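You operate a simulated robot arm through the tools that you are given. There is no shell and no other tool.

Carry out the task below with a simulated two-armed robot. There is one attempt and no reset: what you move stays moved.

## Task
Fetch the sachet from the top of the long processor and set it on the card sheet there. Put the terminal block that says "2" from the top of the long processor on the window sill and the terminal block that says "3" on the shelf under the wide processor. Stack the 16 A fuse carton from the top of the long processor on top of the 10 A fuse carton. Take the aluminium bracket on the top of the long processor and put it away on the shelf under the steel bench. Take the roll of navy tape on the top of the long processor and put it away on the right end of the steel bench. Pick up the red funnel with one hand, pass it to the other hand and put it on the top of the pump unit. The order is free.
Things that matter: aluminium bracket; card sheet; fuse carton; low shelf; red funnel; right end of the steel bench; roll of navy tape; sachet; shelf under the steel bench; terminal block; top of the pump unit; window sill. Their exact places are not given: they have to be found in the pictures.

The check looks at the end state, three seconds after you hand in, the way a careful person would. Anything else that was tipped, shoved, dropped, spilled or broken makes it a failure. Flat cloth is picked up by pressing the open fingertips on it (5 to 10 N) and closing them slowly along it; thin cloth reads only 2 to 8 mm in the jaws.

## Robot
Two 7-joint arms with two-finger parallel grippers on one trunk, on a base that moves. Base frame: it is fixed to the floor where the robot stands at the start and does not move with it; the origin is under the middle of the robot, x ahead of it, y to its left, z up. Readings come in m, degrees, newtons and seconds.
The left shoulder is at the start at [0.11, 0.169, 1.511], the right one opposite. With the tool pointing down near the work surface each hand reaches from about 0.68 to 0.76 m from the robot's upright axis, wherever it stands, measured 20 degrees to its own side. Places, roughly: aluminium bracket [-2, -1, 1]; card sheet (27x20x1 cm) [-1.6, -1.3, 1]; fuse carton [-1.75, -1.25, 1]; low shelf [-3.4, 1.4, 0.2]; red funnel (12x12x12 cm) [-3.5, -1.4, 1]; right end of the steel bench [-2.1, 3.8, 0.8]; roll of navy tape (6x6x2 cm) [-1, -1.4, 1]; sachet [-1.25, -1.25, 1]; shelf under the steel bench [-1.7, 5, 0.4]; terminal block [-1.5, -1.25, 1]; top of the pump unit (24x24 cm) [-4.68, -2.74, 1.04]; window sill (18x156 cm) [-6.38, -2.4, 0.96]. Payload 1.57 kg a hand.
The TCP of each hand is the grasp point between the finger pads, 0.03 m short of the fingertips. In the tool frame z runs along the fingers and y along their closing line. Largest opening 0.08 m; finger width 0.017, thickness 0.012; the body of the gripper, 0.04 by 0.082 m, starts 0.08 m behind the TCP.
Orientation is told as [roll, pitch, yaw] about the base's x, y, z axes, in that order, counted from this pose: with the fingers straight down and closing along the base's y, the tool's x points along the base's -x, its y along +y and its z along -z.

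## Interface
- The arms move only by the tool jog_arm. It takes "left_moves", "right_moves" or both (then of equal length, played together; a hand with none holds still); each is a list of rows, each an object of numbers (a shift or turn left out is 0, a gripper value left out holds the last): "jaw": the closure in counts, from 0 (fully open) to 255 (shut); "tx", "ty", "tz": the shift along the base's x, y, z in units of 100 mm (1.0 is 100 mm); "rx", "ry", "rz": the turn, a rotation vector about the base's x, y, z in units of 180 degrees (1.0 is 180 degrees). In form: [{"jaw": .., "tx": .., "ty": .., "tz": .., "rx": .., "ry": .., "rz": ..}, ...]. A call has 1 to 20 rows; each row is the pose to reach, as a shift and turn from the pose commanded when the call began. A call with a number of a shift or a turn outside -1 to 1 is refused whole. A row lasts 0.2 s, in which the tool goes at most 0.05 m and 8.6 degrees; a call with a longer step from one row to the next is refused whole, and so is a gripper value outside its range. Where a pose cannot be reached the arm comes as near as it can. A force on the tool above 40 N (or 10 N above the force at the start of the call, whichever is more), or a blocked arm, ends the call early, and 0.2 s more pass. Each finger travels about 0.072 m/s and halts on what it meets, pressing with about 35 N; the grip force reading is that of the motor and also rises with nothing between the fingers. The clock runs only during rows and for 0.2 s after the last one: add rows that repeat a pose to give the fingers time. It gives the time, the measured TCP pose, the force on the tool (base axes), the opening and the grip force at its end, in the units of the frame above (readings bear some noise), with the torque about the TCP (base axes, N m) and any sound that the robot's microphone picked up.
- Cameras (640 x 400 px; columns grow to the right, rows downward): "scene" is now at [0.1638, 0.0152, 1.7047]; the picture's right is [0.20, -0.98, 0.00], its down [-0.67, -0.14, -0.73] and it looks along [0.72, 0.15, -0.68] (base axes); focal length 293 px, centre (320, 200). "left" rides on the left gripper at [0.072, 0.007, -0.122] in its tool frame; the picture's right is [-0.09, 1.00, 0.00], its down [-0.84, -0.08, -0.54] and it looks along [-0.54, -0.05, 0.84] (tool axes); focal length 238 px, centre (320, 200). "right" rides on the right gripper at [0.072, -0.007, -0.122] in its tool frame; the picture's right is [0.09, 1.00, 0.00], its down [-0.84, 0.08, -0.54] and it looks along [-0.54, 0.05, 0.84] (tool axes); focal length 238 px, centre (320, 200).
- snapshot(camera): a new picture of that camera. It takes no simulated time.
- lift_body(by): slides the trunk up (or, below 0, down) by that many m; the arms and the scene camera ride with it, the base frame stays. It gives what a move gives, with no picture.
- roll_base(legs): drives the robot by 1 to 6 legs, each [ahead, left, turn to the left] in m, m and degrees, along the robot's own axes; the way and the turn of a leg run together, so that a leg with both is an arc; at most 1.5 m and 180 degrees a leg. The arms and the cameras ride along, it lands a little off, and it stops where it bumps. It gives what a move gives.
- aim_head(pan, tilt): turns the head with the scene camera to pan (to the left, within 86 degrees either way) and tilt (down, from -29 to 69), counted from straight ahead of the robot. It gives what a move gives.
- probe_pixels(camera, pixels): for up to 12 pixels [column, row] of the newest picture of that camera ("zoom" is the newest enlarged one), the place [x, y, z] in the base frame of the surface seen there, good to about 0.002 m. It takes no simulated time.
- zoom(camera, box): a new picture of the part [left, top, right, bottom] of that camera's present view, enlarged. It takes no simulated time.
- hand_in(): hands the job in; it is judged then, once.

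Unless the task says otherwise, let go and move clear before handing in.

The tools are called after "Call:" as a command line: name --argument value ..., lists and objects as JSON in quotes. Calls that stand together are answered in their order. jog_arm: Moves the arms, as the interface text tells. Its arguments: {"type":"object","properties":{"left_moves":{"type":"array"},"right_moves":{"type":"array"}},"required":[]} The other tools are called the same way: lift_body (by) moves the trunk up or down; roll_base (legs) drives the base; aim_head (pan, tilt) turns the head that bears the scene camera; snapshot (camera) takes a picture; probe_pixels (camera, pixels) gives the place of the surface under pixels of a picture; zoom (camera, box) takes an enlarged picture of a part of a camera's view; hand_in () hands the job in.

At the start:

```text
t: 0.0
left_ee_pos: [0.6443, 0.3041, 1.134]
left_tcp_rot: [0.1, 0.1, 0.0]
left_contact_force: [-0.7, 0.1, 0.6]
left_torque: [-0.01, 0.03, -0.02]
left_grip_width: 0.08
left_finger_force: 0.2
right_ee_pos: [0.6756, -0.2192, 1.1099]
right_tcp_rot: [0.0, 0.0, -0.1]
right_contact_force: [-0.3, -0.4, 0.6]
right_torque: [-0.03, -0.02, 0.03]
right_grip_width: 0.0803
right_finger_force: 0.0
trunk travel left (down, up): [-0.825, 0.065]
robot x, y, heading: [0.0031, -0.0008, 0.2]
head pan, tilt (commanded): [11.6, 43.0]
```

scene: 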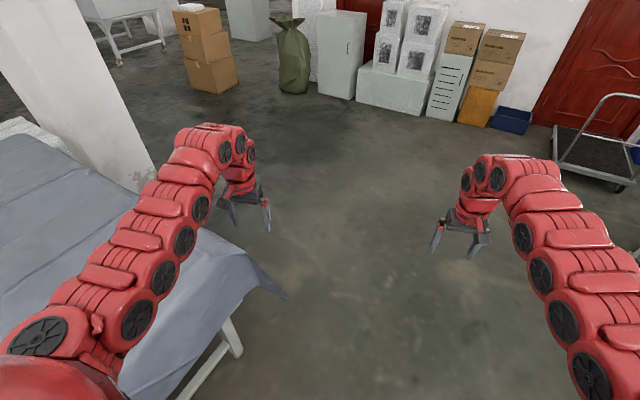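
right: 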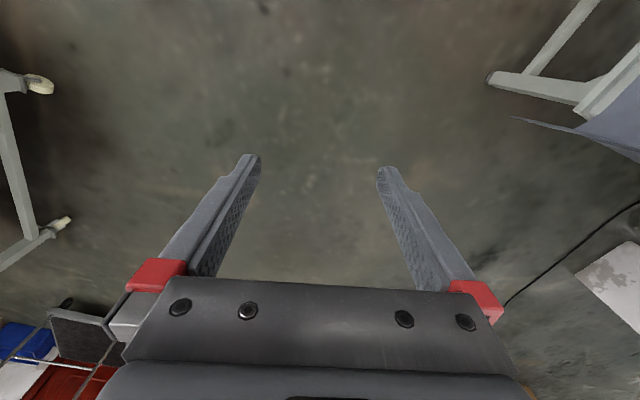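
left: 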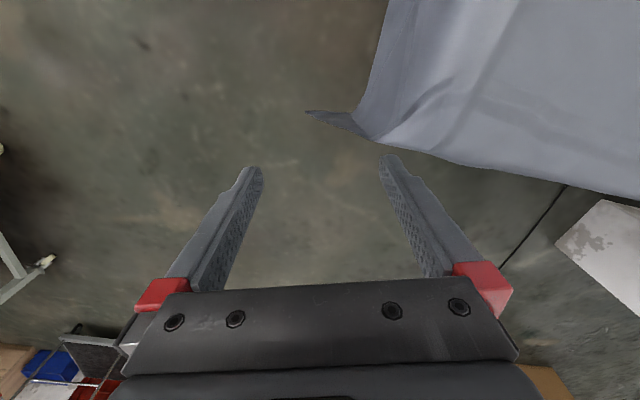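

The start pictures show a cloth-covered table to the left front and open floor ahead; the work is behind me to the right. I'll first look around by panning the head.

Call:
aim_head --pan -86 --tilt 25

Call:
snapshot --camera "scene"

Call:
aim_head --pan 86 --tilt 25

Call:
snapshot --camera "scene"

```text
t: 1.7
left_ee_pos: [0.6449, 0.303, 1.1335]
left_tcp_rot: [0.0, 0.0, -0.1]
left_contact_force: [0.9, -0.6, 0.2]
left_torque: [0.01, 0.0, -0.01]
left_grip_width: 0.0801
left_finger_force: 0.1
right_ee_pos: [0.6765, -0.2194, 1.11]
right_tcp_rot: [0.0, 0.0, 0.0]
right_contact_force: [0.2, 0.6, -0.3]
right_torque: [0.02, 0.0, -0.02]
right_grip_width: 0.0801
right_finger_force: 0.1
trunk travel left (down, up): [-0.825, 0.065]
robot x, y, heading: [0.0004, -0.0033, -0.1]
head pan, tilt (commanded): [-85.9, 25.0]
```

```text
taken
```

scene: 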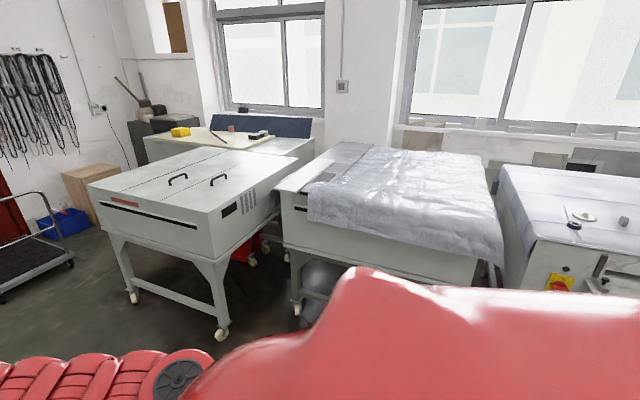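

```text
t: 4.3
left_ee_pos: [0.644, 0.3046, 1.1341]
left_tcp_rot: [0.0, 0.0, 0.1]
left_contact_force: [0.4, 0.1, -0.7]
left_torque: [0.02, 0.0, 0.0]
left_grip_width: 0.0799
left_finger_force: 0.1
right_ee_pos: [0.6763, -0.2196, 1.1095]
right_tcp_rot: [0.0, 0.0, -0.1]
right_contact_force: [-0.7, 0.5, 0.1]
right_torque: [-0.04, 0.0, -0.01]
right_grip_width: 0.0798
right_finger_force: 0.1
trunk travel left (down, up): [-0.825, 0.065]
robot x, y, heading: [-0.0012, 0.001, 0.1]
head pan, tilt (commanded): [85.9, 25.0]
```

```text
taken
```

scene: 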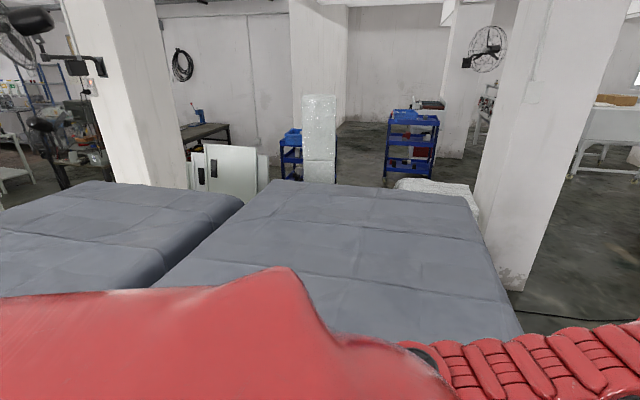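

The right-hand view shows machines (with the long processor at the right edge, px ~(600,215)) and the left view shows covered tables. I'll pan right again to measure distances before turning the base.

Call:
probe_pixels --camera "scene" --pixels '[[100, 185], [240, 205], [280, 182], [475, 195], [520, 330], [370, 250], [400, 100], [205, 125], [510, 280], [430, 190], [0, 200], [150, 285]]'

Call:
aim_head --pan -86 --tilt 25

Call:
snapshot --camera "scene"

Call:
probe_pixels --camera "scene" --pixels '[[90, 185], [205, 215], [220, 335], [285, 190], [500, 260], [505, 170], [525, 240], [585, 215], [622, 221], [640, 250], [225, 140], [425, 140]]'

```text
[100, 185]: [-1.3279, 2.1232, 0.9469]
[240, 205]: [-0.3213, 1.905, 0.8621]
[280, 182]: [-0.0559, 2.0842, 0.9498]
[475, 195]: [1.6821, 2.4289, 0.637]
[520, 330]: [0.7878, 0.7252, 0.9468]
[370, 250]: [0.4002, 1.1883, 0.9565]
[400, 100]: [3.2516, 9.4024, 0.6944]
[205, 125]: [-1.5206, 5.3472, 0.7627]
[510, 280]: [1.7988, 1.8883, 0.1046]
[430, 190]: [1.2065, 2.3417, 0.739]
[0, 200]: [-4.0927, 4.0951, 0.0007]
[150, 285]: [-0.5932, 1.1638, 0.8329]
```

```text
t: 6.9
left_ee_pos: [0.644, 0.3039, 1.1337]
left_tcp_rot: [0.0, 0.0, 0.0]
left_contact_force: [-0.2, -0.5, -0.3]
left_torque: [0.02, 0.01, 0.02]
left_grip_width: 0.0801
left_finger_force: 0.0
right_ee_pos: [0.6773, -0.2196, 1.1095]
right_tcp_rot: [-0.1, 0.0, -0.2]
right_contact_force: [-0.4, 0.0, -0.4]
right_torque: [-0.01, -0.01, 0.03]
right_grip_width: 0.0799
right_finger_force: 0.0
trunk travel left (down, up): [-0.825, 0.065]
robot x, y, heading: [-0.0001, -0.0009, 0.2]
head pan, tilt (commanded): [-85.9, 25.0]
```

```text
taken
```

scene: 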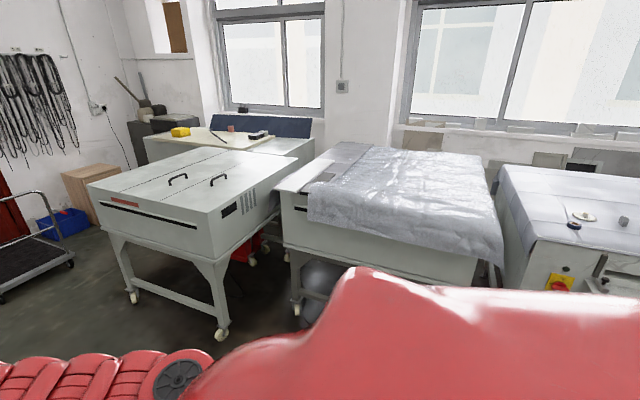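

```text
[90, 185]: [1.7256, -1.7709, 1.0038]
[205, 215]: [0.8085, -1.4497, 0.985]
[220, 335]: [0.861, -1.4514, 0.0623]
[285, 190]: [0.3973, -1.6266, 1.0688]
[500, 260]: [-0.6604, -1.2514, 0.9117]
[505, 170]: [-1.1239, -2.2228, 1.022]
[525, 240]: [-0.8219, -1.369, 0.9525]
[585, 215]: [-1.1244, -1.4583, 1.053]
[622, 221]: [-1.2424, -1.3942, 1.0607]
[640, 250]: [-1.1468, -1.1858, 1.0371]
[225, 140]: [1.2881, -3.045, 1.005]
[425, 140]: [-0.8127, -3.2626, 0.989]
```

The long processor's near edge is at about y=-1.2, x from -0.8 leftwards, top z≈1.03. I'll turn the base 90° right and look at it head-on.

Call:
roll_base --legs '[[0, 0, -90]]'

Call:
aim_head --pan -40 --tilt 30

Call:
snapshot --camera "scene"

```text
t: 11.2
left_ee_pos: [0.305, -0.6422, 1.1335]
left_tcp_rot: [0.0, 0.0, -89.9]
left_contact_force: [-0.2, -0.1, -0.6]
left_torque: [-0.02, -0.03, 0.02]
left_grip_width: 0.0801
left_finger_force: 0.1
right_ee_pos: [-0.2186, -0.6774, 1.109]
right_tcp_rot: [-0.1, 0.0, -90.1]
right_contact_force: [0.5, -0.6, -0.3]
right_torque: [0.03, 0.05, 0.01]
right_grip_width: 0.0799
right_finger_force: 0.0
trunk travel left (down, up): [-0.825, 0.065]
robot x, y, heading: [0.0009, -0.0, -89.8]
head pan, tilt (commanded): [-85.9, 25.0]
```

```text
t: 12.3
left_ee_pos: [0.3054, -0.6432, 1.1347]
left_tcp_rot: [0.1, 0.0, -89.9]
left_contact_force: [0.1, 0.2, -0.3]
left_torque: [0.0, 0.01, 0.01]
left_grip_width: 0.08
left_finger_force: 0.0
right_ee_pos: [-0.2192, -0.677, 1.1103]
right_tcp_rot: [-0.1, -0.1, -90.0]
right_contact_force: [0.7, -0.2, 0.5]
right_torque: [0.01, -0.01, -0.01]
right_grip_width: 0.0798
right_finger_force: 0.1
trunk travel left (down, up): [-0.825, 0.065]
robot x, y, heading: [-0.0028, 0.0053, -89.9]
head pan, tilt (commanded): [-40.0, 30.0]
```

```text
taken
```

scene: 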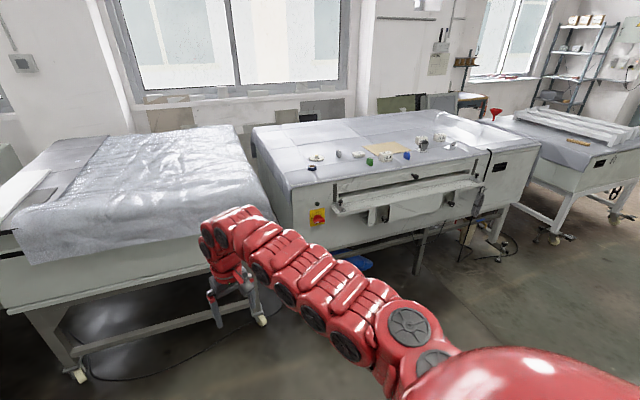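

The long processor with the small items is at px (300-445, 130-170), and the red funnel is at (495,113) on the next machine. I'll zoom in on those.

Call:
zoom --camera "scene" --box '[290, 120, 450, 220]'

Call:
probe_pixels --camera "scene" --pixels '[[253, 130], [290, 190], [315, 158], [311, 168], [385, 150], [483, 152], [335, 210], [480, 185], [540, 145], [405, 112], [420, 265], [255, 265]]'

Call:
zoom --camera "scene" --box '[400, 60, 640, 210]'

```text
4.00 times, centred on (370, 170) of scene
```

zoom: 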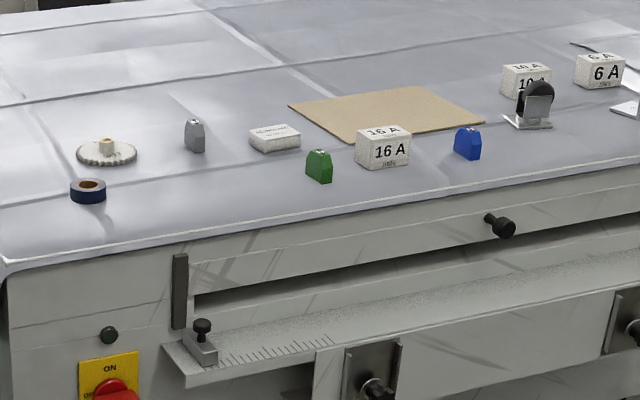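

```text
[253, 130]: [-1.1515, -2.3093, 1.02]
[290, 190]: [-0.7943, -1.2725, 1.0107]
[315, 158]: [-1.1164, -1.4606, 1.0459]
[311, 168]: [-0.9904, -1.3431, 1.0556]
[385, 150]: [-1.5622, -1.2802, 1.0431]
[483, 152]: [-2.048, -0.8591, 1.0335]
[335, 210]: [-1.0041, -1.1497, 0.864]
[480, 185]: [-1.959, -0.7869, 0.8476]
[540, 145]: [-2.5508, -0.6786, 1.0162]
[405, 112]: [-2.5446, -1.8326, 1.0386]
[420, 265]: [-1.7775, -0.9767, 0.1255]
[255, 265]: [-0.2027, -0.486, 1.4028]
```

```text
2.67 times, centred on (520, 135) of scene
```

zoom: 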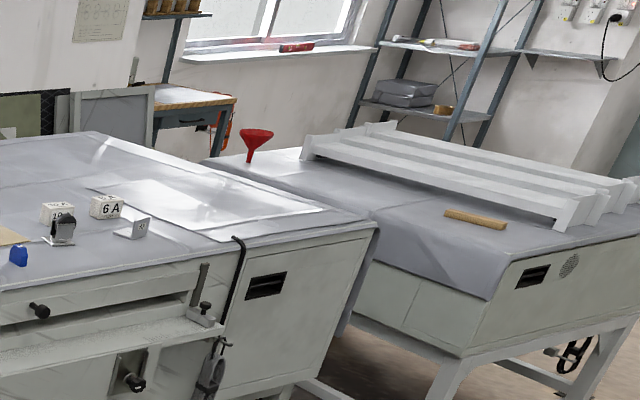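

The zoom shows (left to right) navy tape, a cog disc, grey block, sachet, green block, card sheet, 16 A carton, blue block, 10 A carton, a clamp, 6 A carton and the bracket; front edge runs ~18.5° oblique. I'll raise both hands and drive to a stand-off in front of it.

Call:
jog_arm --left_moves '[{"tz": 0.4}, {"tz": 0.8}]' --right_moves '[{"tz": 0.5}, {"tz": 1.0}]'

Call:
roll_base --legs '[[0, -1.2, 0], [0, 0, -18.5], [0.2, 0, 0]]'

Call:
aim_head --pan 0 --tilt 45

Call:
snapshot --camera "scene"

```text
t: 12.9
left_ee_pos: [0.3055, -0.6415, 1.2147]
left_tcp_rot: [0.0, 0.0, -89.8]
left_contact_force: [0.9, -0.3, 0.2]
left_torque: [-0.01, 0.01, 0.0]
left_grip_width: 0.0803
left_finger_force: 0.0
right_ee_pos: [-0.22, -0.6742, 1.2099]
right_tcp_rot: [0.0, 0.1, -90.0]
right_contact_force: [-0.4, 0.5, -0.1]
right_torque: [-0.03, -0.03, 0.01]
right_grip_width: 0.0802
right_finger_force: 0.0
trunk travel left (down, up): [-0.825, 0.065]
robot x, y, heading: [-0.0009, -0.0014, -89.9]
head pan, tilt (commanded): [-40.0, 30.0]
```

```text
t: 21.2
left_ee_pos: [-1.1764, -0.8955, 1.2151]
left_tcp_rot: [0.1, -0.2, -108.4]
left_contact_force: [0.0, 0.2, 0.0]
left_torque: [0.03, 0.03, -0.01]
left_grip_width: 0.0798
left_finger_force: 0.0
right_ee_pos: [-1.683, -0.7616, 1.211]
right_tcp_rot: [0.0, -0.1, -108.4]
right_contact_force: [1.3, -0.7, -0.4]
right_torque: [-0.01, 0.05, 0.0]
right_grip_width: 0.0797
right_finger_force: 0.0
trunk travel left (down, up): [-0.825, 0.065]
robot x, y, heading: [-1.2617, -0.1888, -108.3]
head pan, tilt (commanded): [-40.0, 30.0]
```

```text
t: 22.2
left_ee_pos: [-1.1777, -0.8956, 1.2146]
left_tcp_rot: [0.0, 0.1, -108.3]
left_contact_force: [-0.1, 0.8, 0.9]
left_torque: [0.0, -0.01, 0.02]
left_grip_width: 0.08
left_finger_force: 0.0
right_ee_pos: [-1.6839, -0.7609, 1.21]
right_tcp_rot: [0.1, -0.1, -108.4]
right_contact_force: [-0.3, 0.1, -1.0]
right_torque: [-0.01, 0.01, -0.01]
right_grip_width: 0.0799
right_finger_force: 0.1
trunk travel left (down, up): [-0.825, 0.065]
robot x, y, heading: [-1.2623, -0.192, -108.2]
head pan, tilt (commanded): [0.0, 45.0]
```

```text
taken
```

scene: 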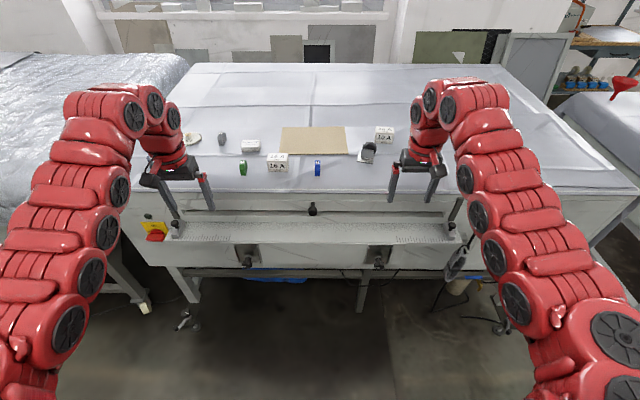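

Call:
zoom --camera "scene" --box '[180, 100, 420, 250]'

Call:
probe_pixels --camera "scene" --pixels '[[222, 140], [251, 146], [243, 169], [277, 163], [318, 169], [368, 152], [384, 134], [283, 128], [346, 128], [347, 153], [281, 151], [300, 190]]'

Call:
probe_pixels --camera "scene" --pixels '[[200, 65], [490, 65], [620, 192], [172, 183], [310, 222], [310, 240], [290, 268], [275, 279], [312, 210], [180, 235], [450, 235], [362, 300]]'

```text
2.67 times, centred on (300, 175) of scene
```

zoom: 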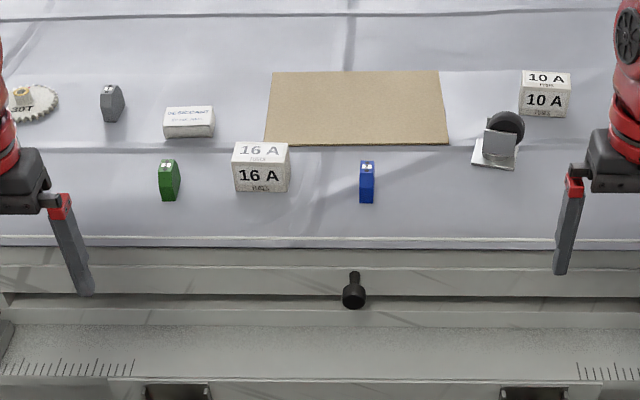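

```text
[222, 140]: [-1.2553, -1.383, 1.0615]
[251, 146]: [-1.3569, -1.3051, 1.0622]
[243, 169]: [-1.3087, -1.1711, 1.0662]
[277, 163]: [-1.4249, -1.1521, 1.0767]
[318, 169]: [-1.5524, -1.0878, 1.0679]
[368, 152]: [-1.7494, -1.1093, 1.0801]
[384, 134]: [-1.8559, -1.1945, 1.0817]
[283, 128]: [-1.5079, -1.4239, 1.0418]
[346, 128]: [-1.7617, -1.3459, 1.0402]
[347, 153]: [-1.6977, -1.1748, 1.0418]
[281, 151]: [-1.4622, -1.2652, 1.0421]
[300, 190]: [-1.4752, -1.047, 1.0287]
```

```text
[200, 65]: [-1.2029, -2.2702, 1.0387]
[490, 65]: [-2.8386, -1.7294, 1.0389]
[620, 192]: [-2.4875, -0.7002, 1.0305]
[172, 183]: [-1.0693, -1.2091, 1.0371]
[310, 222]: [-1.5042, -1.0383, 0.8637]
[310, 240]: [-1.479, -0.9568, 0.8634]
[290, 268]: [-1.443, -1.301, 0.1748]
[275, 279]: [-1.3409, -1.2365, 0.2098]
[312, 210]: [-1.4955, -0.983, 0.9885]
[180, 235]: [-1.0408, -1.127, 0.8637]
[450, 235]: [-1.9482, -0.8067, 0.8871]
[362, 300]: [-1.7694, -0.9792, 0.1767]
```

The items are well seen; now I zoom on the terminal blocks at px (222,140), (243,169), (318,169) to read their numbers.

Call:
zoom --camera "scene" --box '[210, 125, 270, 180]'

Call:
zoom --camera "scene" --box '[300, 150, 340, 185]'

Call:
zoom --camera "scene" --box '[345, 120, 405, 180]'

```text
7.27 times, centred on (240, 152) of scene
```

zoom: 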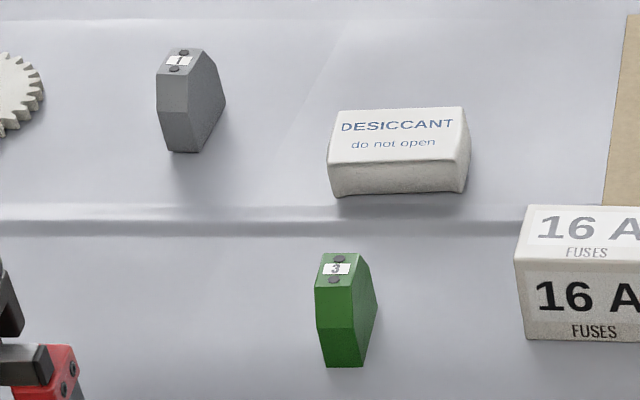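

```text
11.43 times, centred on (320, 168) of scene
```

zoom: 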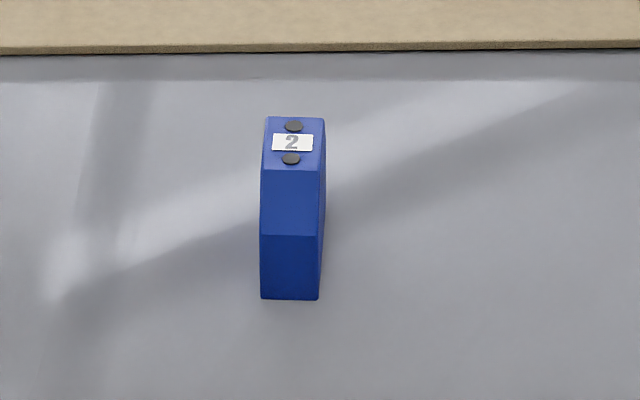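

```text
6.67 times, centred on (375, 150) of scene
```

zoom: 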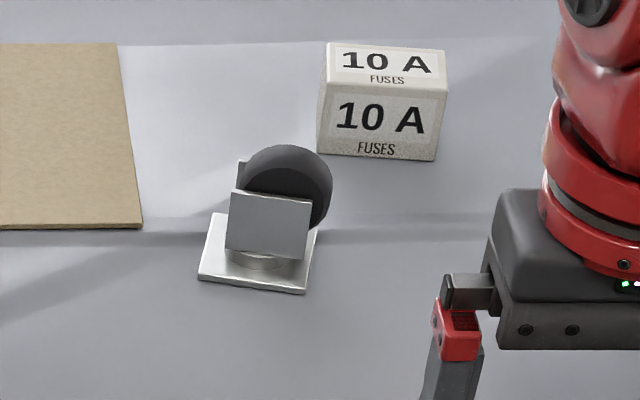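

Blue reads "2", green reads "3", grey "1" (decoy); the sachet is the white "DESICCANT" packet, and a castor stands near the 10 A carton. I'll test how far forward the hands can reach from here.

Call:
jog_arm --left_moves '[{"tx": -0.13, "ty": -0.38}, {"tx": -0.26, "ty": -0.76}]' --right_moves '[{"tx": -0.13, "ty": -0.38}, {"tx": -0.26, "ty": -0.76}]'

Call:
jog_arm --left_moves '[{"tx": -0.13, "ty": -0.38}, {"tx": -0.26, "ty": -0.76}]' --right_moves '[{"tx": -0.13, "ty": -0.38}, {"tx": -0.26, "ty": -0.76}]'

```text
t: 22.9
left_ee_pos: [-1.2118, -0.9543, 1.2152]
left_tcp_rot: [0.0, 0.1, -108.1]
left_contact_force: [0.9, 0.1, 0.3]
left_torque: [-0.02, -0.07, 0.0]
left_grip_width: 0.0802
left_finger_force: 0.0
left hand out of reach, approached as far as the arm can: row 2
right_ee_pos: [-1.6957, -0.806, 1.2046]
right_tcp_rot: [0.1, 0.1, -108.5]
right_contact_force: [-0.7, -0.1, -0.2]
right_torque: [0.01, -0.04, 0.01]
right_grip_width: 0.0798
right_finger_force: 0.0
right hand out of reach, approached as far as the arm can: row 2
trunk travel left (down, up): [-0.825, 0.065]
robot x, y, heading: [-1.2618, -0.1907, -108.4]
head pan, tilt (commanded): [0.0, 45.0]
```

```text
t: 23.4
left_ee_pos: [-1.2119, -0.9549, 1.2159]
left_tcp_rot: [0.1, 0.0, -108.4]
left_contact_force: [0.7, 0.8, 0.2]
left_torque: [0.0, -0.02, 0.04]
left_grip_width: 0.0801
left_finger_force: 0.0
left hand out of reach, approached as far as the arm can: row 1, 2
right_ee_pos: [-1.6957, -0.8082, 1.2049]
right_tcp_rot: [0.2, 0.1, -108.4]
right_contact_force: [-0.6, 0.1, -0.4]
right_torque: [-0.01, 0.0, 0.0]
right_grip_width: 0.0798
right_finger_force: 0.1
right hand out of reach, approached as far as the arm can: row 1, 2
trunk travel left (down, up): [-0.825, 0.065]
robot x, y, heading: [-1.2623, -0.1891, -108.5]
head pan, tilt (commanded): [0.0, 45.0]
```

Reach tops out at ~0.755 m radius, so the robot must stand close. I'll look straight down to see my own base footprint versus the tray.

Call:
aim_head --pan 0 --tilt 69

Call:
snapshot --camera "scene"

Call:
snapshot --camera "right"

Call:
snapshot --camera "left"

```text
t: 24.3
left_ee_pos: [-1.2111, -0.9556, 1.2151]
left_tcp_rot: [0.0, 0.0, -108.3]
left_contact_force: [0.2, 0.4, -0.3]
left_torque: [0.0, 0.03, 0.01]
left_grip_width: 0.08
left_finger_force: 0.0
right_ee_pos: [-1.6947, -0.8074, 1.2053]
right_tcp_rot: [0.0, 0.0, -108.3]
right_contact_force: [0.0, -0.6, -0.2]
right_torque: [0.0, 0.01, -0.01]
right_grip_width: 0.0802
right_finger_force: 0.1
trunk travel left (down, up): [-0.825, 0.065]
robot x, y, heading: [-1.258, -0.1884, -108.2]
head pan, tilt (commanded): [0.0, 68.8]
```

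```text
taken
```

scene: 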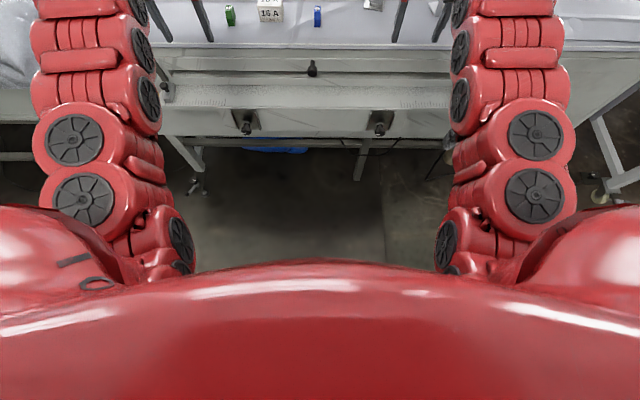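

```text
taken
```

right: 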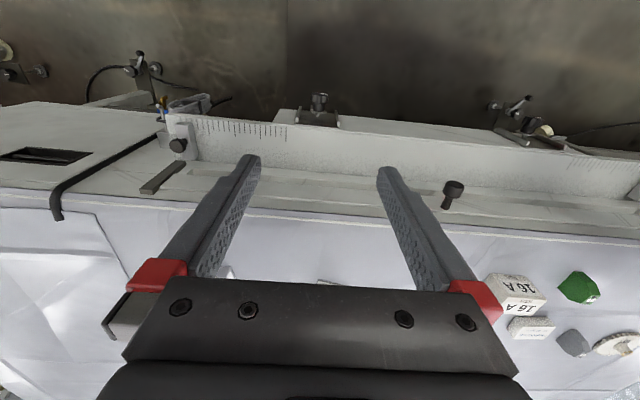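

```text
taken
```

left: 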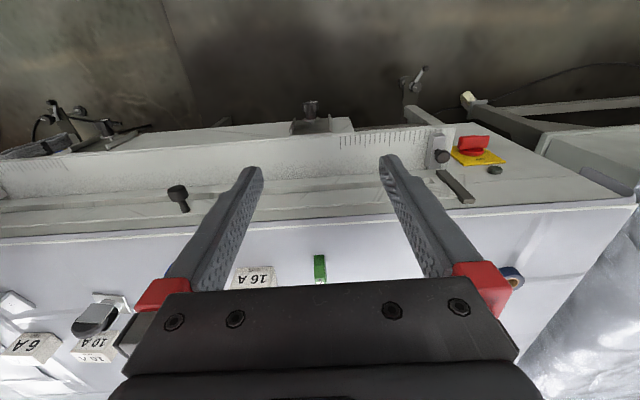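

My chest front is roughly 0.2–0.3 m ahead of my axis, so I should be able to stand about 0.35 m from the tray. I'll probe the low structure to check clearance for the base.

Call:
probe_pixels --camera "scene" --pixels '[[195, 185], [205, 165], [362, 170], [250, 140], [247, 128], [380, 128], [310, 105], [290, 152], [420, 180], [410, 80], [320, 180], [170, 110]]'

```text
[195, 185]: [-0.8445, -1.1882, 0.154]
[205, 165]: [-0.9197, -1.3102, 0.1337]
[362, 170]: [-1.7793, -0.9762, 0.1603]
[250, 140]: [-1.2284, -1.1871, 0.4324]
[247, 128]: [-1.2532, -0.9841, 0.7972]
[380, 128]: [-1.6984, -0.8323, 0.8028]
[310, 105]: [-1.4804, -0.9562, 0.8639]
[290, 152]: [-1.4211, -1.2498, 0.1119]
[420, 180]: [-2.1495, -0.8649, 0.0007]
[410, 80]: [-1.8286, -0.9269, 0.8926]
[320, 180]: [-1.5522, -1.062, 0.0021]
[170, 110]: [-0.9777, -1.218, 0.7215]
```

Clearances look fine up to about 0.35 m from the tray. I'll now measure the 16 A carton, sachet and others precisely with zooms.

Call:
aim_head --pan 0 --tilt 45

Call:
zoom --camera "scene" --box '[225, 135, 305, 185]'

```text
t: 25.2
left_ee_pos: [-1.2106, -0.954, 1.216]
left_tcp_rot: [-0.1, 0.0, -108.3]
left_contact_force: [-0.5, 0.3, 0.0]
left_torque: [0.01, -0.03, 0.0]
left_grip_width: 0.0802
left_finger_force: 0.0
right_ee_pos: [-1.6948, -0.8068, 1.2048]
right_tcp_rot: [-0.1, -0.1, -108.4]
right_contact_force: [-0.1, 0.4, 0.2]
right_torque: [0.0, 0.03, 0.03]
right_grip_width: 0.0798
right_finger_force: 0.1
trunk travel left (down, up): [-0.825, 0.065]
robot x, y, heading: [-1.265, -0.189, -108.2]
head pan, tilt (commanded): [0.0, 45.0]
```

```text
8.00 times, centred on (265, 160) of scene
```

zoom: 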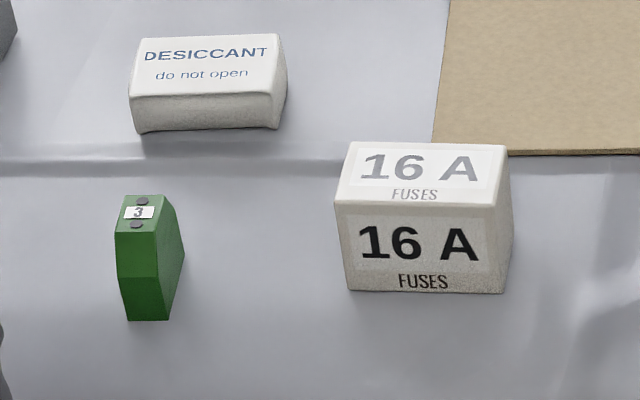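

Call:
probe_pixels --camera "zoom" --pixels '[[354, 146], [503, 150], [493, 206], [340, 200], [350, 288], [500, 290], [130, 92], [272, 94], [280, 38], [142, 42], [140, 130], [280, 126]]'

Call:
probe_pixels --camera "zoom" --pixels '[[127, 197], [160, 197], [155, 236], [118, 234], [130, 318], [165, 318], [182, 255], [117, 275], [220, 300], [300, 60]]'

```text
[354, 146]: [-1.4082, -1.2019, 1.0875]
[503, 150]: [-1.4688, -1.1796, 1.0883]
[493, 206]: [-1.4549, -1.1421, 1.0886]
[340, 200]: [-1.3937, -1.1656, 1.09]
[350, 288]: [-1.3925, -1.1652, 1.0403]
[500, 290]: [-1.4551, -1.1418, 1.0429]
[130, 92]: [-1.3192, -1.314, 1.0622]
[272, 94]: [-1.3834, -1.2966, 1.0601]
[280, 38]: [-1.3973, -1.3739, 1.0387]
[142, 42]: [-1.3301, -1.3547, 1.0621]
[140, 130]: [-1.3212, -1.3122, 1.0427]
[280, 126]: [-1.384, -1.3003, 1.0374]
```

```text
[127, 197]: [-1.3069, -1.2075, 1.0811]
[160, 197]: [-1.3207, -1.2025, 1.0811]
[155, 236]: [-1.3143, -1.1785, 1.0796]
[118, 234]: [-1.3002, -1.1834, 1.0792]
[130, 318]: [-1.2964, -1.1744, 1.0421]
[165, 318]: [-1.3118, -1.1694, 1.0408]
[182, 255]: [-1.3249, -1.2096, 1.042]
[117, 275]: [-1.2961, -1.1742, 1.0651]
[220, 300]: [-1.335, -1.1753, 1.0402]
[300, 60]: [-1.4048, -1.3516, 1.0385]
```

The carton is 6.5×4×5 cm centred at about (-1.431,-1.172), the sachet 6.6×4.2×2.3 cm centred at about (-1.357,-1.326), table top z≈1.039. I'll pull the hands back a bit and raise them, then check how the commanded pose carries over.

Call:
jog_arm --left_moves '[{"tx": 0.1, "ty": 0.3, "tz": 0.3}, {"tx": 0.2, "ty": 0.6, "tz": 0.5}]' --right_moves '[{"tx": 0.1, "ty": 0.3, "tz": 0.3}, {"tx": 0.2, "ty": 0.6, "tz": 0.5}]'

```text
t: 25.8
left_ee_pos: [-1.1892, -0.892, 1.2644]
left_tcp_rot: [0.0, -0.2, -108.3]
left_contact_force: [0.0, -0.2, 1.1]
left_torque: [-0.03, 0.03, -0.02]
left_grip_width: 0.0799
left_finger_force: 0.0
left hand out of reach, approached as far as the arm can: row 2
right_ee_pos: [-1.6727, -0.7436, 1.2554]
right_tcp_rot: [0.1, -0.1, -108.5]
right_contact_force: [-0.4, -0.4, -0.5]
right_torque: [-0.02, -0.01, -0.02]
right_grip_width: 0.0798
right_finger_force: 0.1
trunk travel left (down, up): [-0.825, 0.065]
robot x, y, heading: [-1.2655, -0.1893, -108.4]
head pan, tilt (commanded): [0.0, 45.0]
```

Commands start from the achieved pose, good. I'll lower the trunk 0.1 m (fingertips still at ~1.135, above the items' 1.09) and drive ahead so the left hand comes near the sachet.

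Call:
lift_body --by -0.1

Call:
roll_base --legs '[[0, 0.06, 0], [0.3, 0, 0]]'

Call:
aim_head --pan 0 --tilt 60

Call:
snapshot --camera "scene"

```text
t: 27.1
left_ee_pos: [-1.1909, -0.8956, 1.163]
left_tcp_rot: [0.0, -0.1, -108.3]
left_contact_force: [-0.5, -0.6, 0.3]
left_torque: [0.0, -0.01, -0.01]
left_grip_width: 0.08
left_finger_force: 0.2
right_ee_pos: [-1.6747, -0.7479, 1.1535]
right_tcp_rot: [-0.1, 0.0, -108.4]
right_contact_force: [0.2, 0.4, -0.4]
right_torque: [-0.01, 0.01, 0.02]
right_grip_width: 0.0802
right_finger_force: 0.1
trunk travel left (down, up): [-0.725, 0.165]
robot x, y, heading: [-1.2651, -0.1905, -108.2]
head pan, tilt (commanded): [0.0, 45.0]
```

```text
t: 29.8
left_ee_pos: [-1.225, -1.1972, 1.1635]
left_tcp_rot: [0.1, -0.1, -108.2]
left_contact_force: [-0.5, 0.1, -0.8]
left_torque: [-0.01, 0.02, 0.0]
left_grip_width: 0.08
left_finger_force: 0.0
right_ee_pos: [-1.7106, -1.0509, 1.1533]
right_tcp_rot: [0.0, 0.0, -108.3]
right_contact_force: [-0.1, -0.3, -0.3]
right_torque: [0.05, 0.0, -0.04]
right_grip_width: 0.0798
right_finger_force: 0.2
trunk travel left (down, up): [-0.725, 0.165]
robot x, y, heading: [-1.2982, -0.494, -108.2]
head pan, tilt (commanded): [0.0, 45.0]
```

```text
t: 30.5
left_ee_pos: [-1.226, -1.1976, 1.1624]
left_tcp_rot: [0.1, -0.1, -108.2]
left_contact_force: [0.5, 0.3, 0.3]
left_torque: [0.0, 0.0, -0.01]
left_grip_width: 0.0802
left_finger_force: 0.0
right_ee_pos: [-1.7086, -1.0501, 1.1528]
right_tcp_rot: [0.0, 0.1, -108.3]
right_contact_force: [0.6, 0.0, -0.6]
right_torque: [-0.03, -0.01, 0.05]
right_grip_width: 0.0803
right_finger_force: 0.0
trunk travel left (down, up): [-0.725, 0.165]
robot x, y, heading: [-1.3003, -0.4898, -108.2]
head pan, tilt (commanded): [0.0, 60.0]
```

```text
taken
```

scene: 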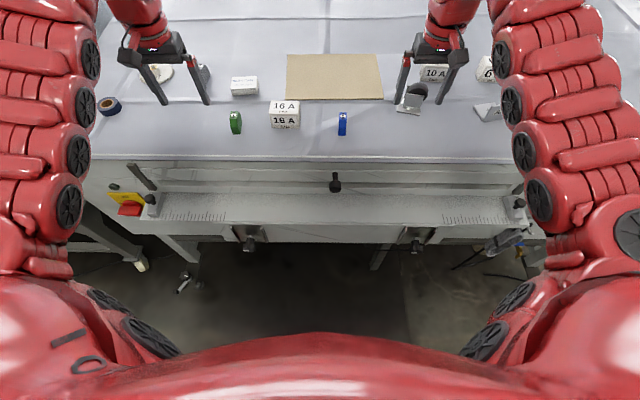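

Robot stands now 0.5 m from the tray; sachet is at px (245,85). I'll zoom to measure it again from here, plus the bracket area at right.

Call:
zoom --camera "scene" --box '[215, 60, 305, 140]'

Call:
probe_pixels --camera "scene" --pixels '[[244, 78], [287, 54], [376, 54], [384, 98], [286, 98], [235, 120], [343, 120], [284, 107], [108, 106], [488, 112], [433, 74], [249, 246]]'

Call:
zoom --camera "scene" --box '[390, 50, 510, 140]'

```text
5.00 times, centred on (260, 100) of scene
```

zoom: 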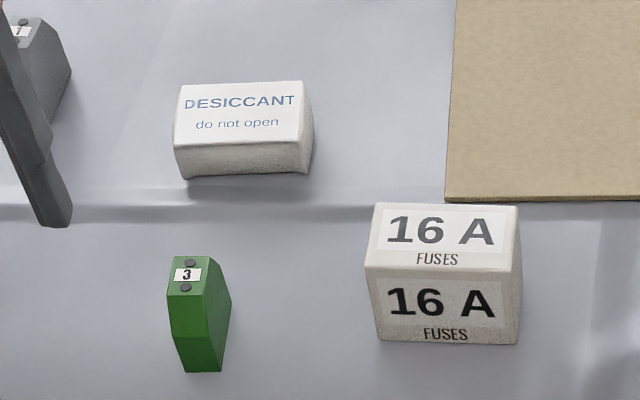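

```text
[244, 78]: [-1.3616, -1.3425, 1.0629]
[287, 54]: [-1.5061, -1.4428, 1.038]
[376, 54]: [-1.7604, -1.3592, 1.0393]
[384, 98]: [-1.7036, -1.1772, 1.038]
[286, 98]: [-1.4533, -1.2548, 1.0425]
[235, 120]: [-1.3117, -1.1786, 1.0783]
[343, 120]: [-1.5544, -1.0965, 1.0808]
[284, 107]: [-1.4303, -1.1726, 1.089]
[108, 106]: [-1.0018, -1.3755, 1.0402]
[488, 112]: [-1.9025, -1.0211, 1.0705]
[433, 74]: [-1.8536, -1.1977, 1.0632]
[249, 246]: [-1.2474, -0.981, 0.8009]
```

```text
4.44 times, centred on (450, 95) of scene
```

zoom: 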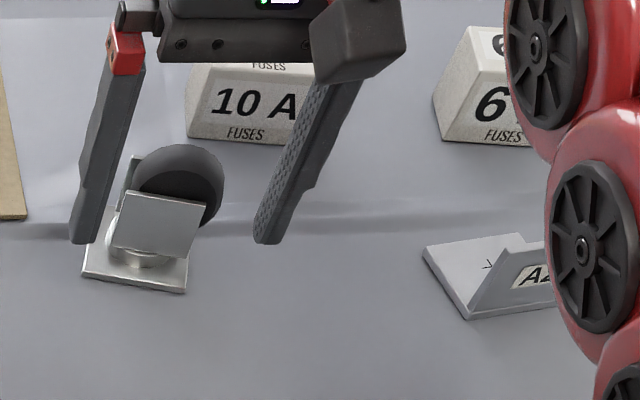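

Call:
zoom --camera "scene" --box '[225, 65, 265, 105]'

Call:
probe_pixels --camera "zoom" --pixels '[[200, 175], [480, 175], [200, 250], [470, 240], [340, 130], [340, 260], [340, 190], [250, 120], [450, 110]]'

```text
10.00 times, centred on (245, 85) of scene
```

zoom: 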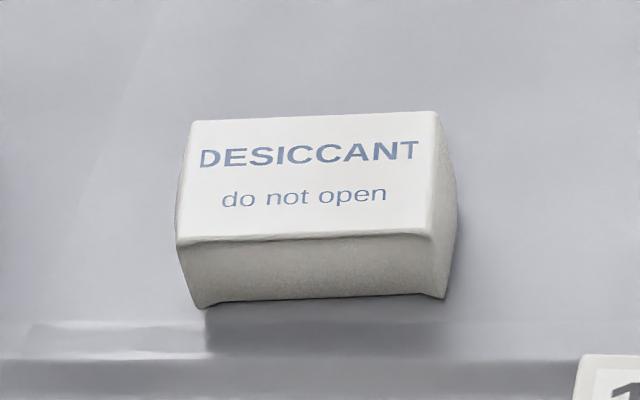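

```text
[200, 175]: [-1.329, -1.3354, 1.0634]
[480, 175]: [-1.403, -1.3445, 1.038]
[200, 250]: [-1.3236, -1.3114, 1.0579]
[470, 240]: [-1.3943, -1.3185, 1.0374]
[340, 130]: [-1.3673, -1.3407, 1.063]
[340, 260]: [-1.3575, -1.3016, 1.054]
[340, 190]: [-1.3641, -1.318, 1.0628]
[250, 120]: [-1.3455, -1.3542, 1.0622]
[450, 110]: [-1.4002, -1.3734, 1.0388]
```

Sachet centre from top-face corners is (-1.357,-1.326), yaw about -105.5°, 6.7 cm wide. I'll drive 0.12 m ahead and slightly right, then align the left hand above it.

Call:
roll_base --legs '[[0.12, -0.03, 0]]'

Call:
snapshot --camera "scene"

```text
t: 31.8
left_ee_pos: [-1.2917, -1.302, 1.1645]
left_tcp_rot: [0.0, -0.2, -108.3]
left_contact_force: [-0.3, 1.0, 0.3]
left_torque: [-0.02, 0.01, 0.01]
left_grip_width: 0.0802
left_finger_force: 0.0
right_ee_pos: [-1.7751, -1.1552, 1.1544]
right_tcp_rot: [0.0, 0.1, -108.3]
right_contact_force: [-0.2, -0.2, -1.2]
right_torque: [-0.01, 0.0, 0.0]
right_grip_width: 0.0802
right_finger_force: 0.0
trunk travel left (down, up): [-0.725, 0.165]
robot x, y, heading: [-1.3626, -0.6002, -108.3]
head pan, tilt (commanded): [0.0, 60.0]
```

```text
taken
```

scene: 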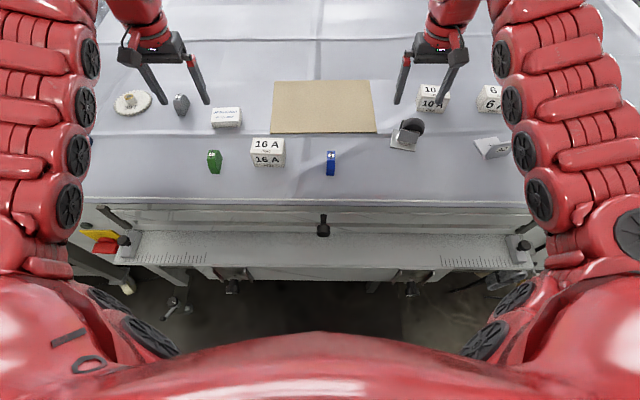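

Left TCP is at (-1.292,-1.302); sachet is at (-1.357,-1.326). I'll shift over it at height and check with the left wrist camera.

Call:
jog_arm --left_moves '[{"tx": -0.35, "ty": -0.12, "rz": 0.008}, {"tx": -0.65, "ty": -0.235, "rz": 0.015}, {"tx": -0.65, "ty": -0.235, "rz": 0.015}]'

Call:
snapshot --camera "left"

Call:
snapshot --camera "scene"

```text
t: 32.6
left_ee_pos: [-1.3551, -1.3251, 1.1626]
left_tcp_rot: [-0.1, -0.1, -105.3]
left_contact_force: [0.0, -0.6, 0.6]
left_torque: [0.02, 0.01, -0.01]
left_grip_width: 0.0798
left_finger_force: 0.0
right_ee_pos: [-1.7745, -1.1548, 1.1546]
right_tcp_rot: [0.0, 0.0, -108.2]
right_contact_force: [-0.3, -0.4, -0.4]
right_torque: [-0.03, 0.01, 0.03]
right_grip_width: 0.08
right_finger_force: 0.0
trunk travel left (down, up): [-0.725, 0.165]
robot x, y, heading: [-1.3645, -0.5984, -108.1]
head pan, tilt (commanded): [0.0, 60.0]
```

```text
taken
```

left: 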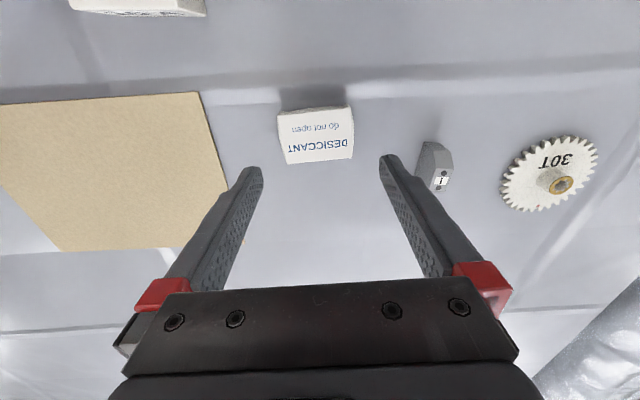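

```text
taken
```

scene: 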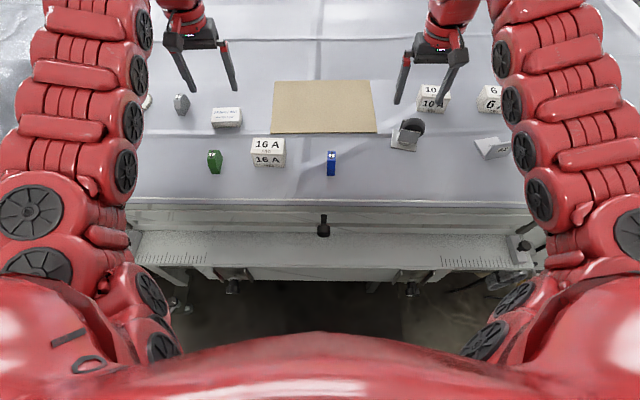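

The sachet sits centred between the fingers in the left view (px 280–350, 108–163). I'll verify with a probe, then descend.

Call:
probe_pixels --camera "left" --pixels '[[281, 117], [349, 111], [352, 155], [290, 161], [318, 138], [285, 150], [352, 130]]'

Call:
jog_arm --left_moves '[{"tz": -0.3}, {"tz": -0.6}, {"tz": -0.75}]'

Call:
snapshot --camera "left"

```text
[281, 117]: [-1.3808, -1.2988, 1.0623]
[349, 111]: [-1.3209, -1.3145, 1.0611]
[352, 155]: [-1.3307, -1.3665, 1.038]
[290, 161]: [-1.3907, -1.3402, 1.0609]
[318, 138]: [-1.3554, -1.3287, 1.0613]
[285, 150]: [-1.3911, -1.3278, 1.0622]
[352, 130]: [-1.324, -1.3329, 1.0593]
```

```text
t: 33.4
left_ee_pos: [-1.3559, -1.3256, 1.0919]
left_tcp_rot: [0.1, -0.5, -105.4]
left_contact_force: [-0.6, -3.3, 14.6]
left_torque: [0.06, 0.61, 0.18]
left_grip_width: 0.0792
left_finger_force: 0.1
right_ee_pos: [-1.7754, -1.1533, 1.1563]
right_tcp_rot: [0.1, -0.1, -108.3]
right_contact_force: [0.0, -0.6, 1.4]
right_torque: [0.0, 0.03, -0.04]
right_grip_width: 0.0796
right_finger_force: 0.1
trunk travel left (down, up): [-0.725, 0.165]
robot x, y, heading: [-1.365, -0.5977, -108.3]
head pan, tilt (commanded): [0.0, 60.0]
```

```text
taken
```

left: 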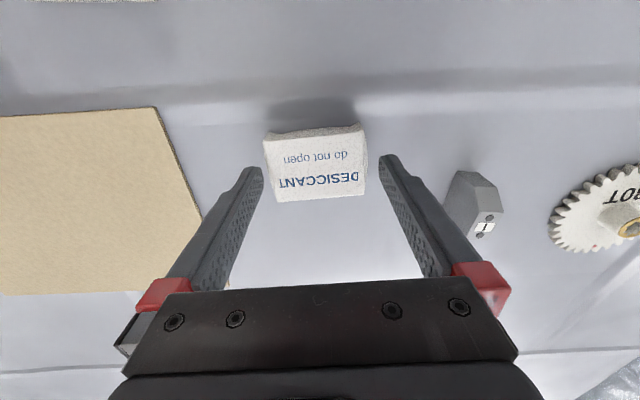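

The reading shows 14.6 N at z=1.092 with torque indicating the right-side finger touched the sachet's edge — the width grasp is too tight. I'll lift and turn the hand 90° to grasp across the 4.5 cm depth instead.

Call:
jog_arm --left_moves '[{"tz": 0.4}, {"tz": 0.8}, {"tz": 0.8, "rz": 0.045}, {"tz": 0.8, "rz": 0.09}, {"tz": 0.8, "rz": 0.135}, {"tz": 0.8, "rz": 0.18}, {"tz": 0.8, "rz": 0.225}, {"tz": 0.8, "rz": 0.27}, {"tz": 0.8, "rz": 0.315}, {"tz": 0.8, "rz": 0.36}, {"tz": 0.8, "rz": 0.405}, {"tz": 0.8, "rz": 0.45}, {"tz": 0.8, "rz": 0.498}, {"tz": 0.8, "rz": 0.498}]'

Call:
snapshot --camera "left"

Call:
snapshot --camera "scene"

```text
t: 36.4
left_ee_pos: [-1.3565, -1.3252, 1.1672]
left_tcp_rot: [0.1, 0.0, -15.7]
left_contact_force: [0.6, -0.6, 0.2]
left_torque: [-0.04, 0.02, -0.01]
left_grip_width: 0.0797
left_finger_force: 0.0
right_ee_pos: [-1.775, -1.1559, 1.1533]
right_tcp_rot: [0.0, 0.0, -108.3]
right_contact_force: [-0.4, -0.2, -0.2]
right_torque: [-0.04, 0.0, -0.01]
right_grip_width: 0.0799
right_finger_force: 0.0
trunk travel left (down, up): [-0.725, 0.165]
robot x, y, heading: [-1.3638, -0.5944, -108.1]
head pan, tilt (commanded): [0.0, 60.0]
```

```text
taken
```

left: 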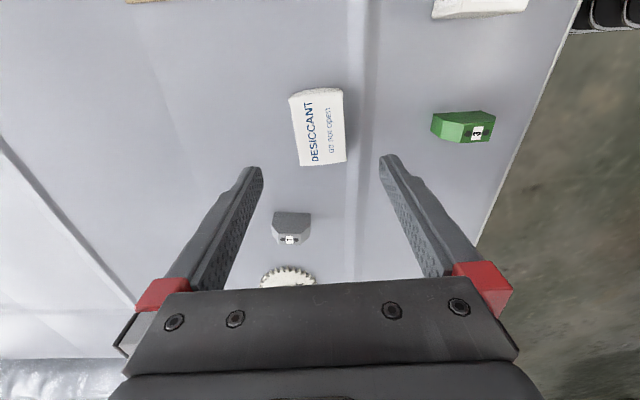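

```text
taken
```

scene: 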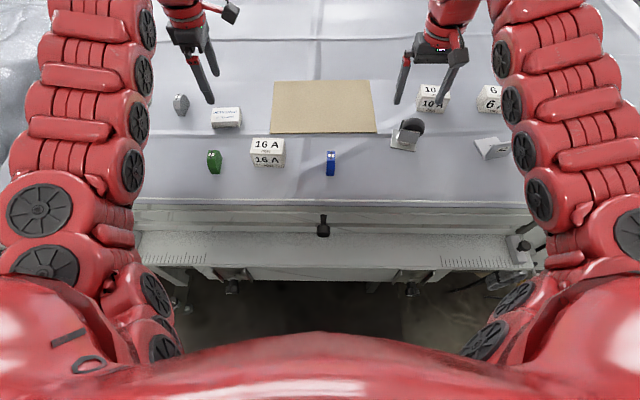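

The turn worked and the sachet is centred (px 317,128) with wide margins now. I'll descend to z≈1.077 and close gently.

Call:
jog_arm --left_moves '[{"tz": -0.3}, {"tz": -0.6}, {"tz": -0.8}, {"tz": -0.9}, {"tz": -0.9}]'

Call:
snapshot --camera "left"

```text
t: 37.6
left_ee_pos: [-1.3568, -1.3267, 1.077]
left_tcp_rot: [-0.2, -0.1, -15.8]
left_contact_force: [-0.5, -0.2, -0.4]
left_torque: [0.0, 0.0, -0.01]
left_grip_width: 0.08
left_finger_force: 0.1
right_ee_pos: [-1.7761, -1.155, 1.1533]
right_tcp_rot: [-0.1, 0.0, -108.3]
right_contact_force: [-0.5, 0.6, -0.1]
right_torque: [-0.02, -0.03, 0.01]
right_grip_width: 0.0798
right_finger_force: 0.0
trunk travel left (down, up): [-0.725, 0.165]
robot x, y, heading: [-1.3656, -0.5965, -108.3]
head pan, tilt (commanded): [0.0, 60.0]
```

```text
taken
```

left: 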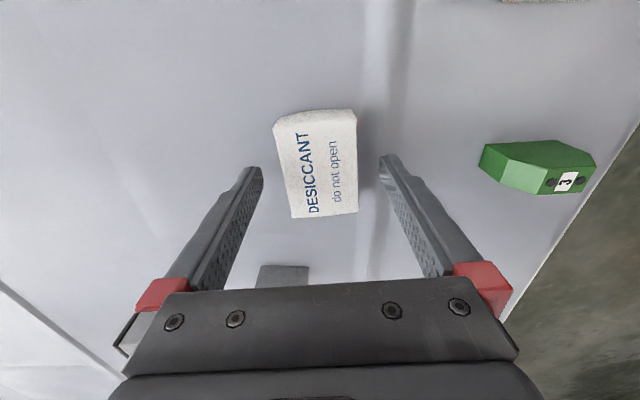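

No contact at z=1.077; now I close progressively on the sachet.

Call:
jog_arm --left_moves '[{"jaw": 80}, {"jaw": 110}, {"jaw": 125}, {"jaw": 125}, {"jaw": 125}]'

```text
t: 38.8
left_ee_pos: [-1.3574, -1.3259, 1.0782]
left_tcp_rot: [0.0, -0.1, -15.8]
left_contact_force: [1.2, -0.1, 0.4]
left_torque: [-0.01, -0.02, 0.01]
left_grip_width: 0.0492
left_finger_force: 35.4
right_ee_pos: [-1.776, -1.1553, 1.1532]
right_tcp_rot: [0.2, 0.0, -108.3]
right_contact_force: [0.2, -0.1, 0.4]
right_torque: [0.02, -0.01, 0.01]
right_grip_width: 0.0798
right_finger_force: 0.2
trunk travel left (down, up): [-0.725, 0.165]
robot x, y, heading: [-1.3629, -0.596, -108.3]
head pan, tilt (commanded): [0.0, 60.0]
```

Grip is firm: 0.049 m at 35 N. I'll lift and slide the base right by 0.24 m and ahead 0.02 m to bring it over the card.

Call:
jog_arm --left_moves '[{"tz": 0.3}, {"tz": 0.6}, {"tz": 0.8}]'

Call:
roll_base --legs '[[0.015, -0.243, 0]]'

Call:
snapshot --camera "scene"

Call:
snapshot --camera "left"

```text
t: 39.6
left_ee_pos: [-1.3557, -1.3265, 1.1583]
left_tcp_rot: [-0.1, 0.0, -15.9]
left_contact_force: [-1.1, -0.1, -1.4]
left_torque: [-0.03, -0.01, -0.02]
left_grip_width: 0.0493
left_finger_force: 35.1
right_ee_pos: [-1.7761, -1.1547, 1.1539]
right_tcp_rot: [-0.1, 0.0, -108.3]
right_contact_force: [-0.5, 0.0, 0.8]
right_torque: [0.0, -0.01, 0.01]
right_grip_width: 0.08
right_finger_force: 0.0
trunk travel left (down, up): [-0.725, 0.165]
robot x, y, heading: [-1.3662, -0.595, -108.0]
head pan, tilt (commanded): [0.0, 60.0]
```

```text
t: 41.4
left_ee_pos: [-1.5933, -1.2637, 1.1574]
left_tcp_rot: [0.0, -0.1, -15.7]
left_contact_force: [-0.4, -1.0, 0.0]
left_torque: [0.03, -0.01, 0.02]
left_grip_width: 0.0495
left_finger_force: 35.2
right_ee_pos: [-2.0134, -1.092, 1.1538]
right_tcp_rot: [0.1, 0.0, -108.3]
right_contact_force: [0.0, 0.2, -0.5]
right_torque: [0.0, 0.0, -0.01]
right_grip_width: 0.0799
right_finger_force: 0.0
trunk travel left (down, up): [-0.725, 0.165]
robot x, y, heading: [-1.6025, -0.5359, -108.6]
head pan, tilt (commanded): [0.0, 60.0]
```

```text
taken
```

scene: 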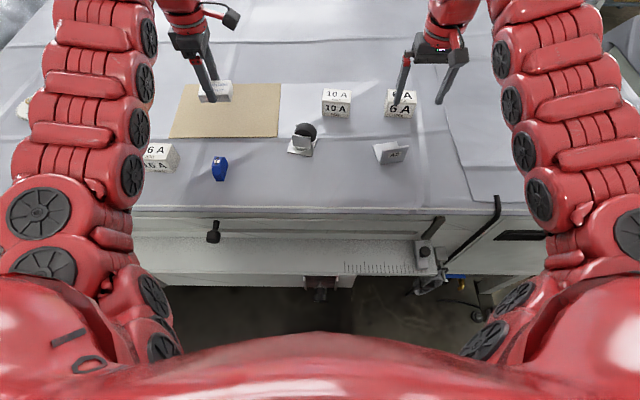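

```text
taken
```

left: 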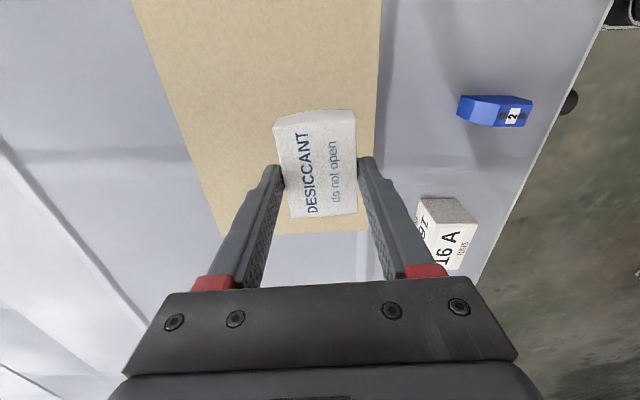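

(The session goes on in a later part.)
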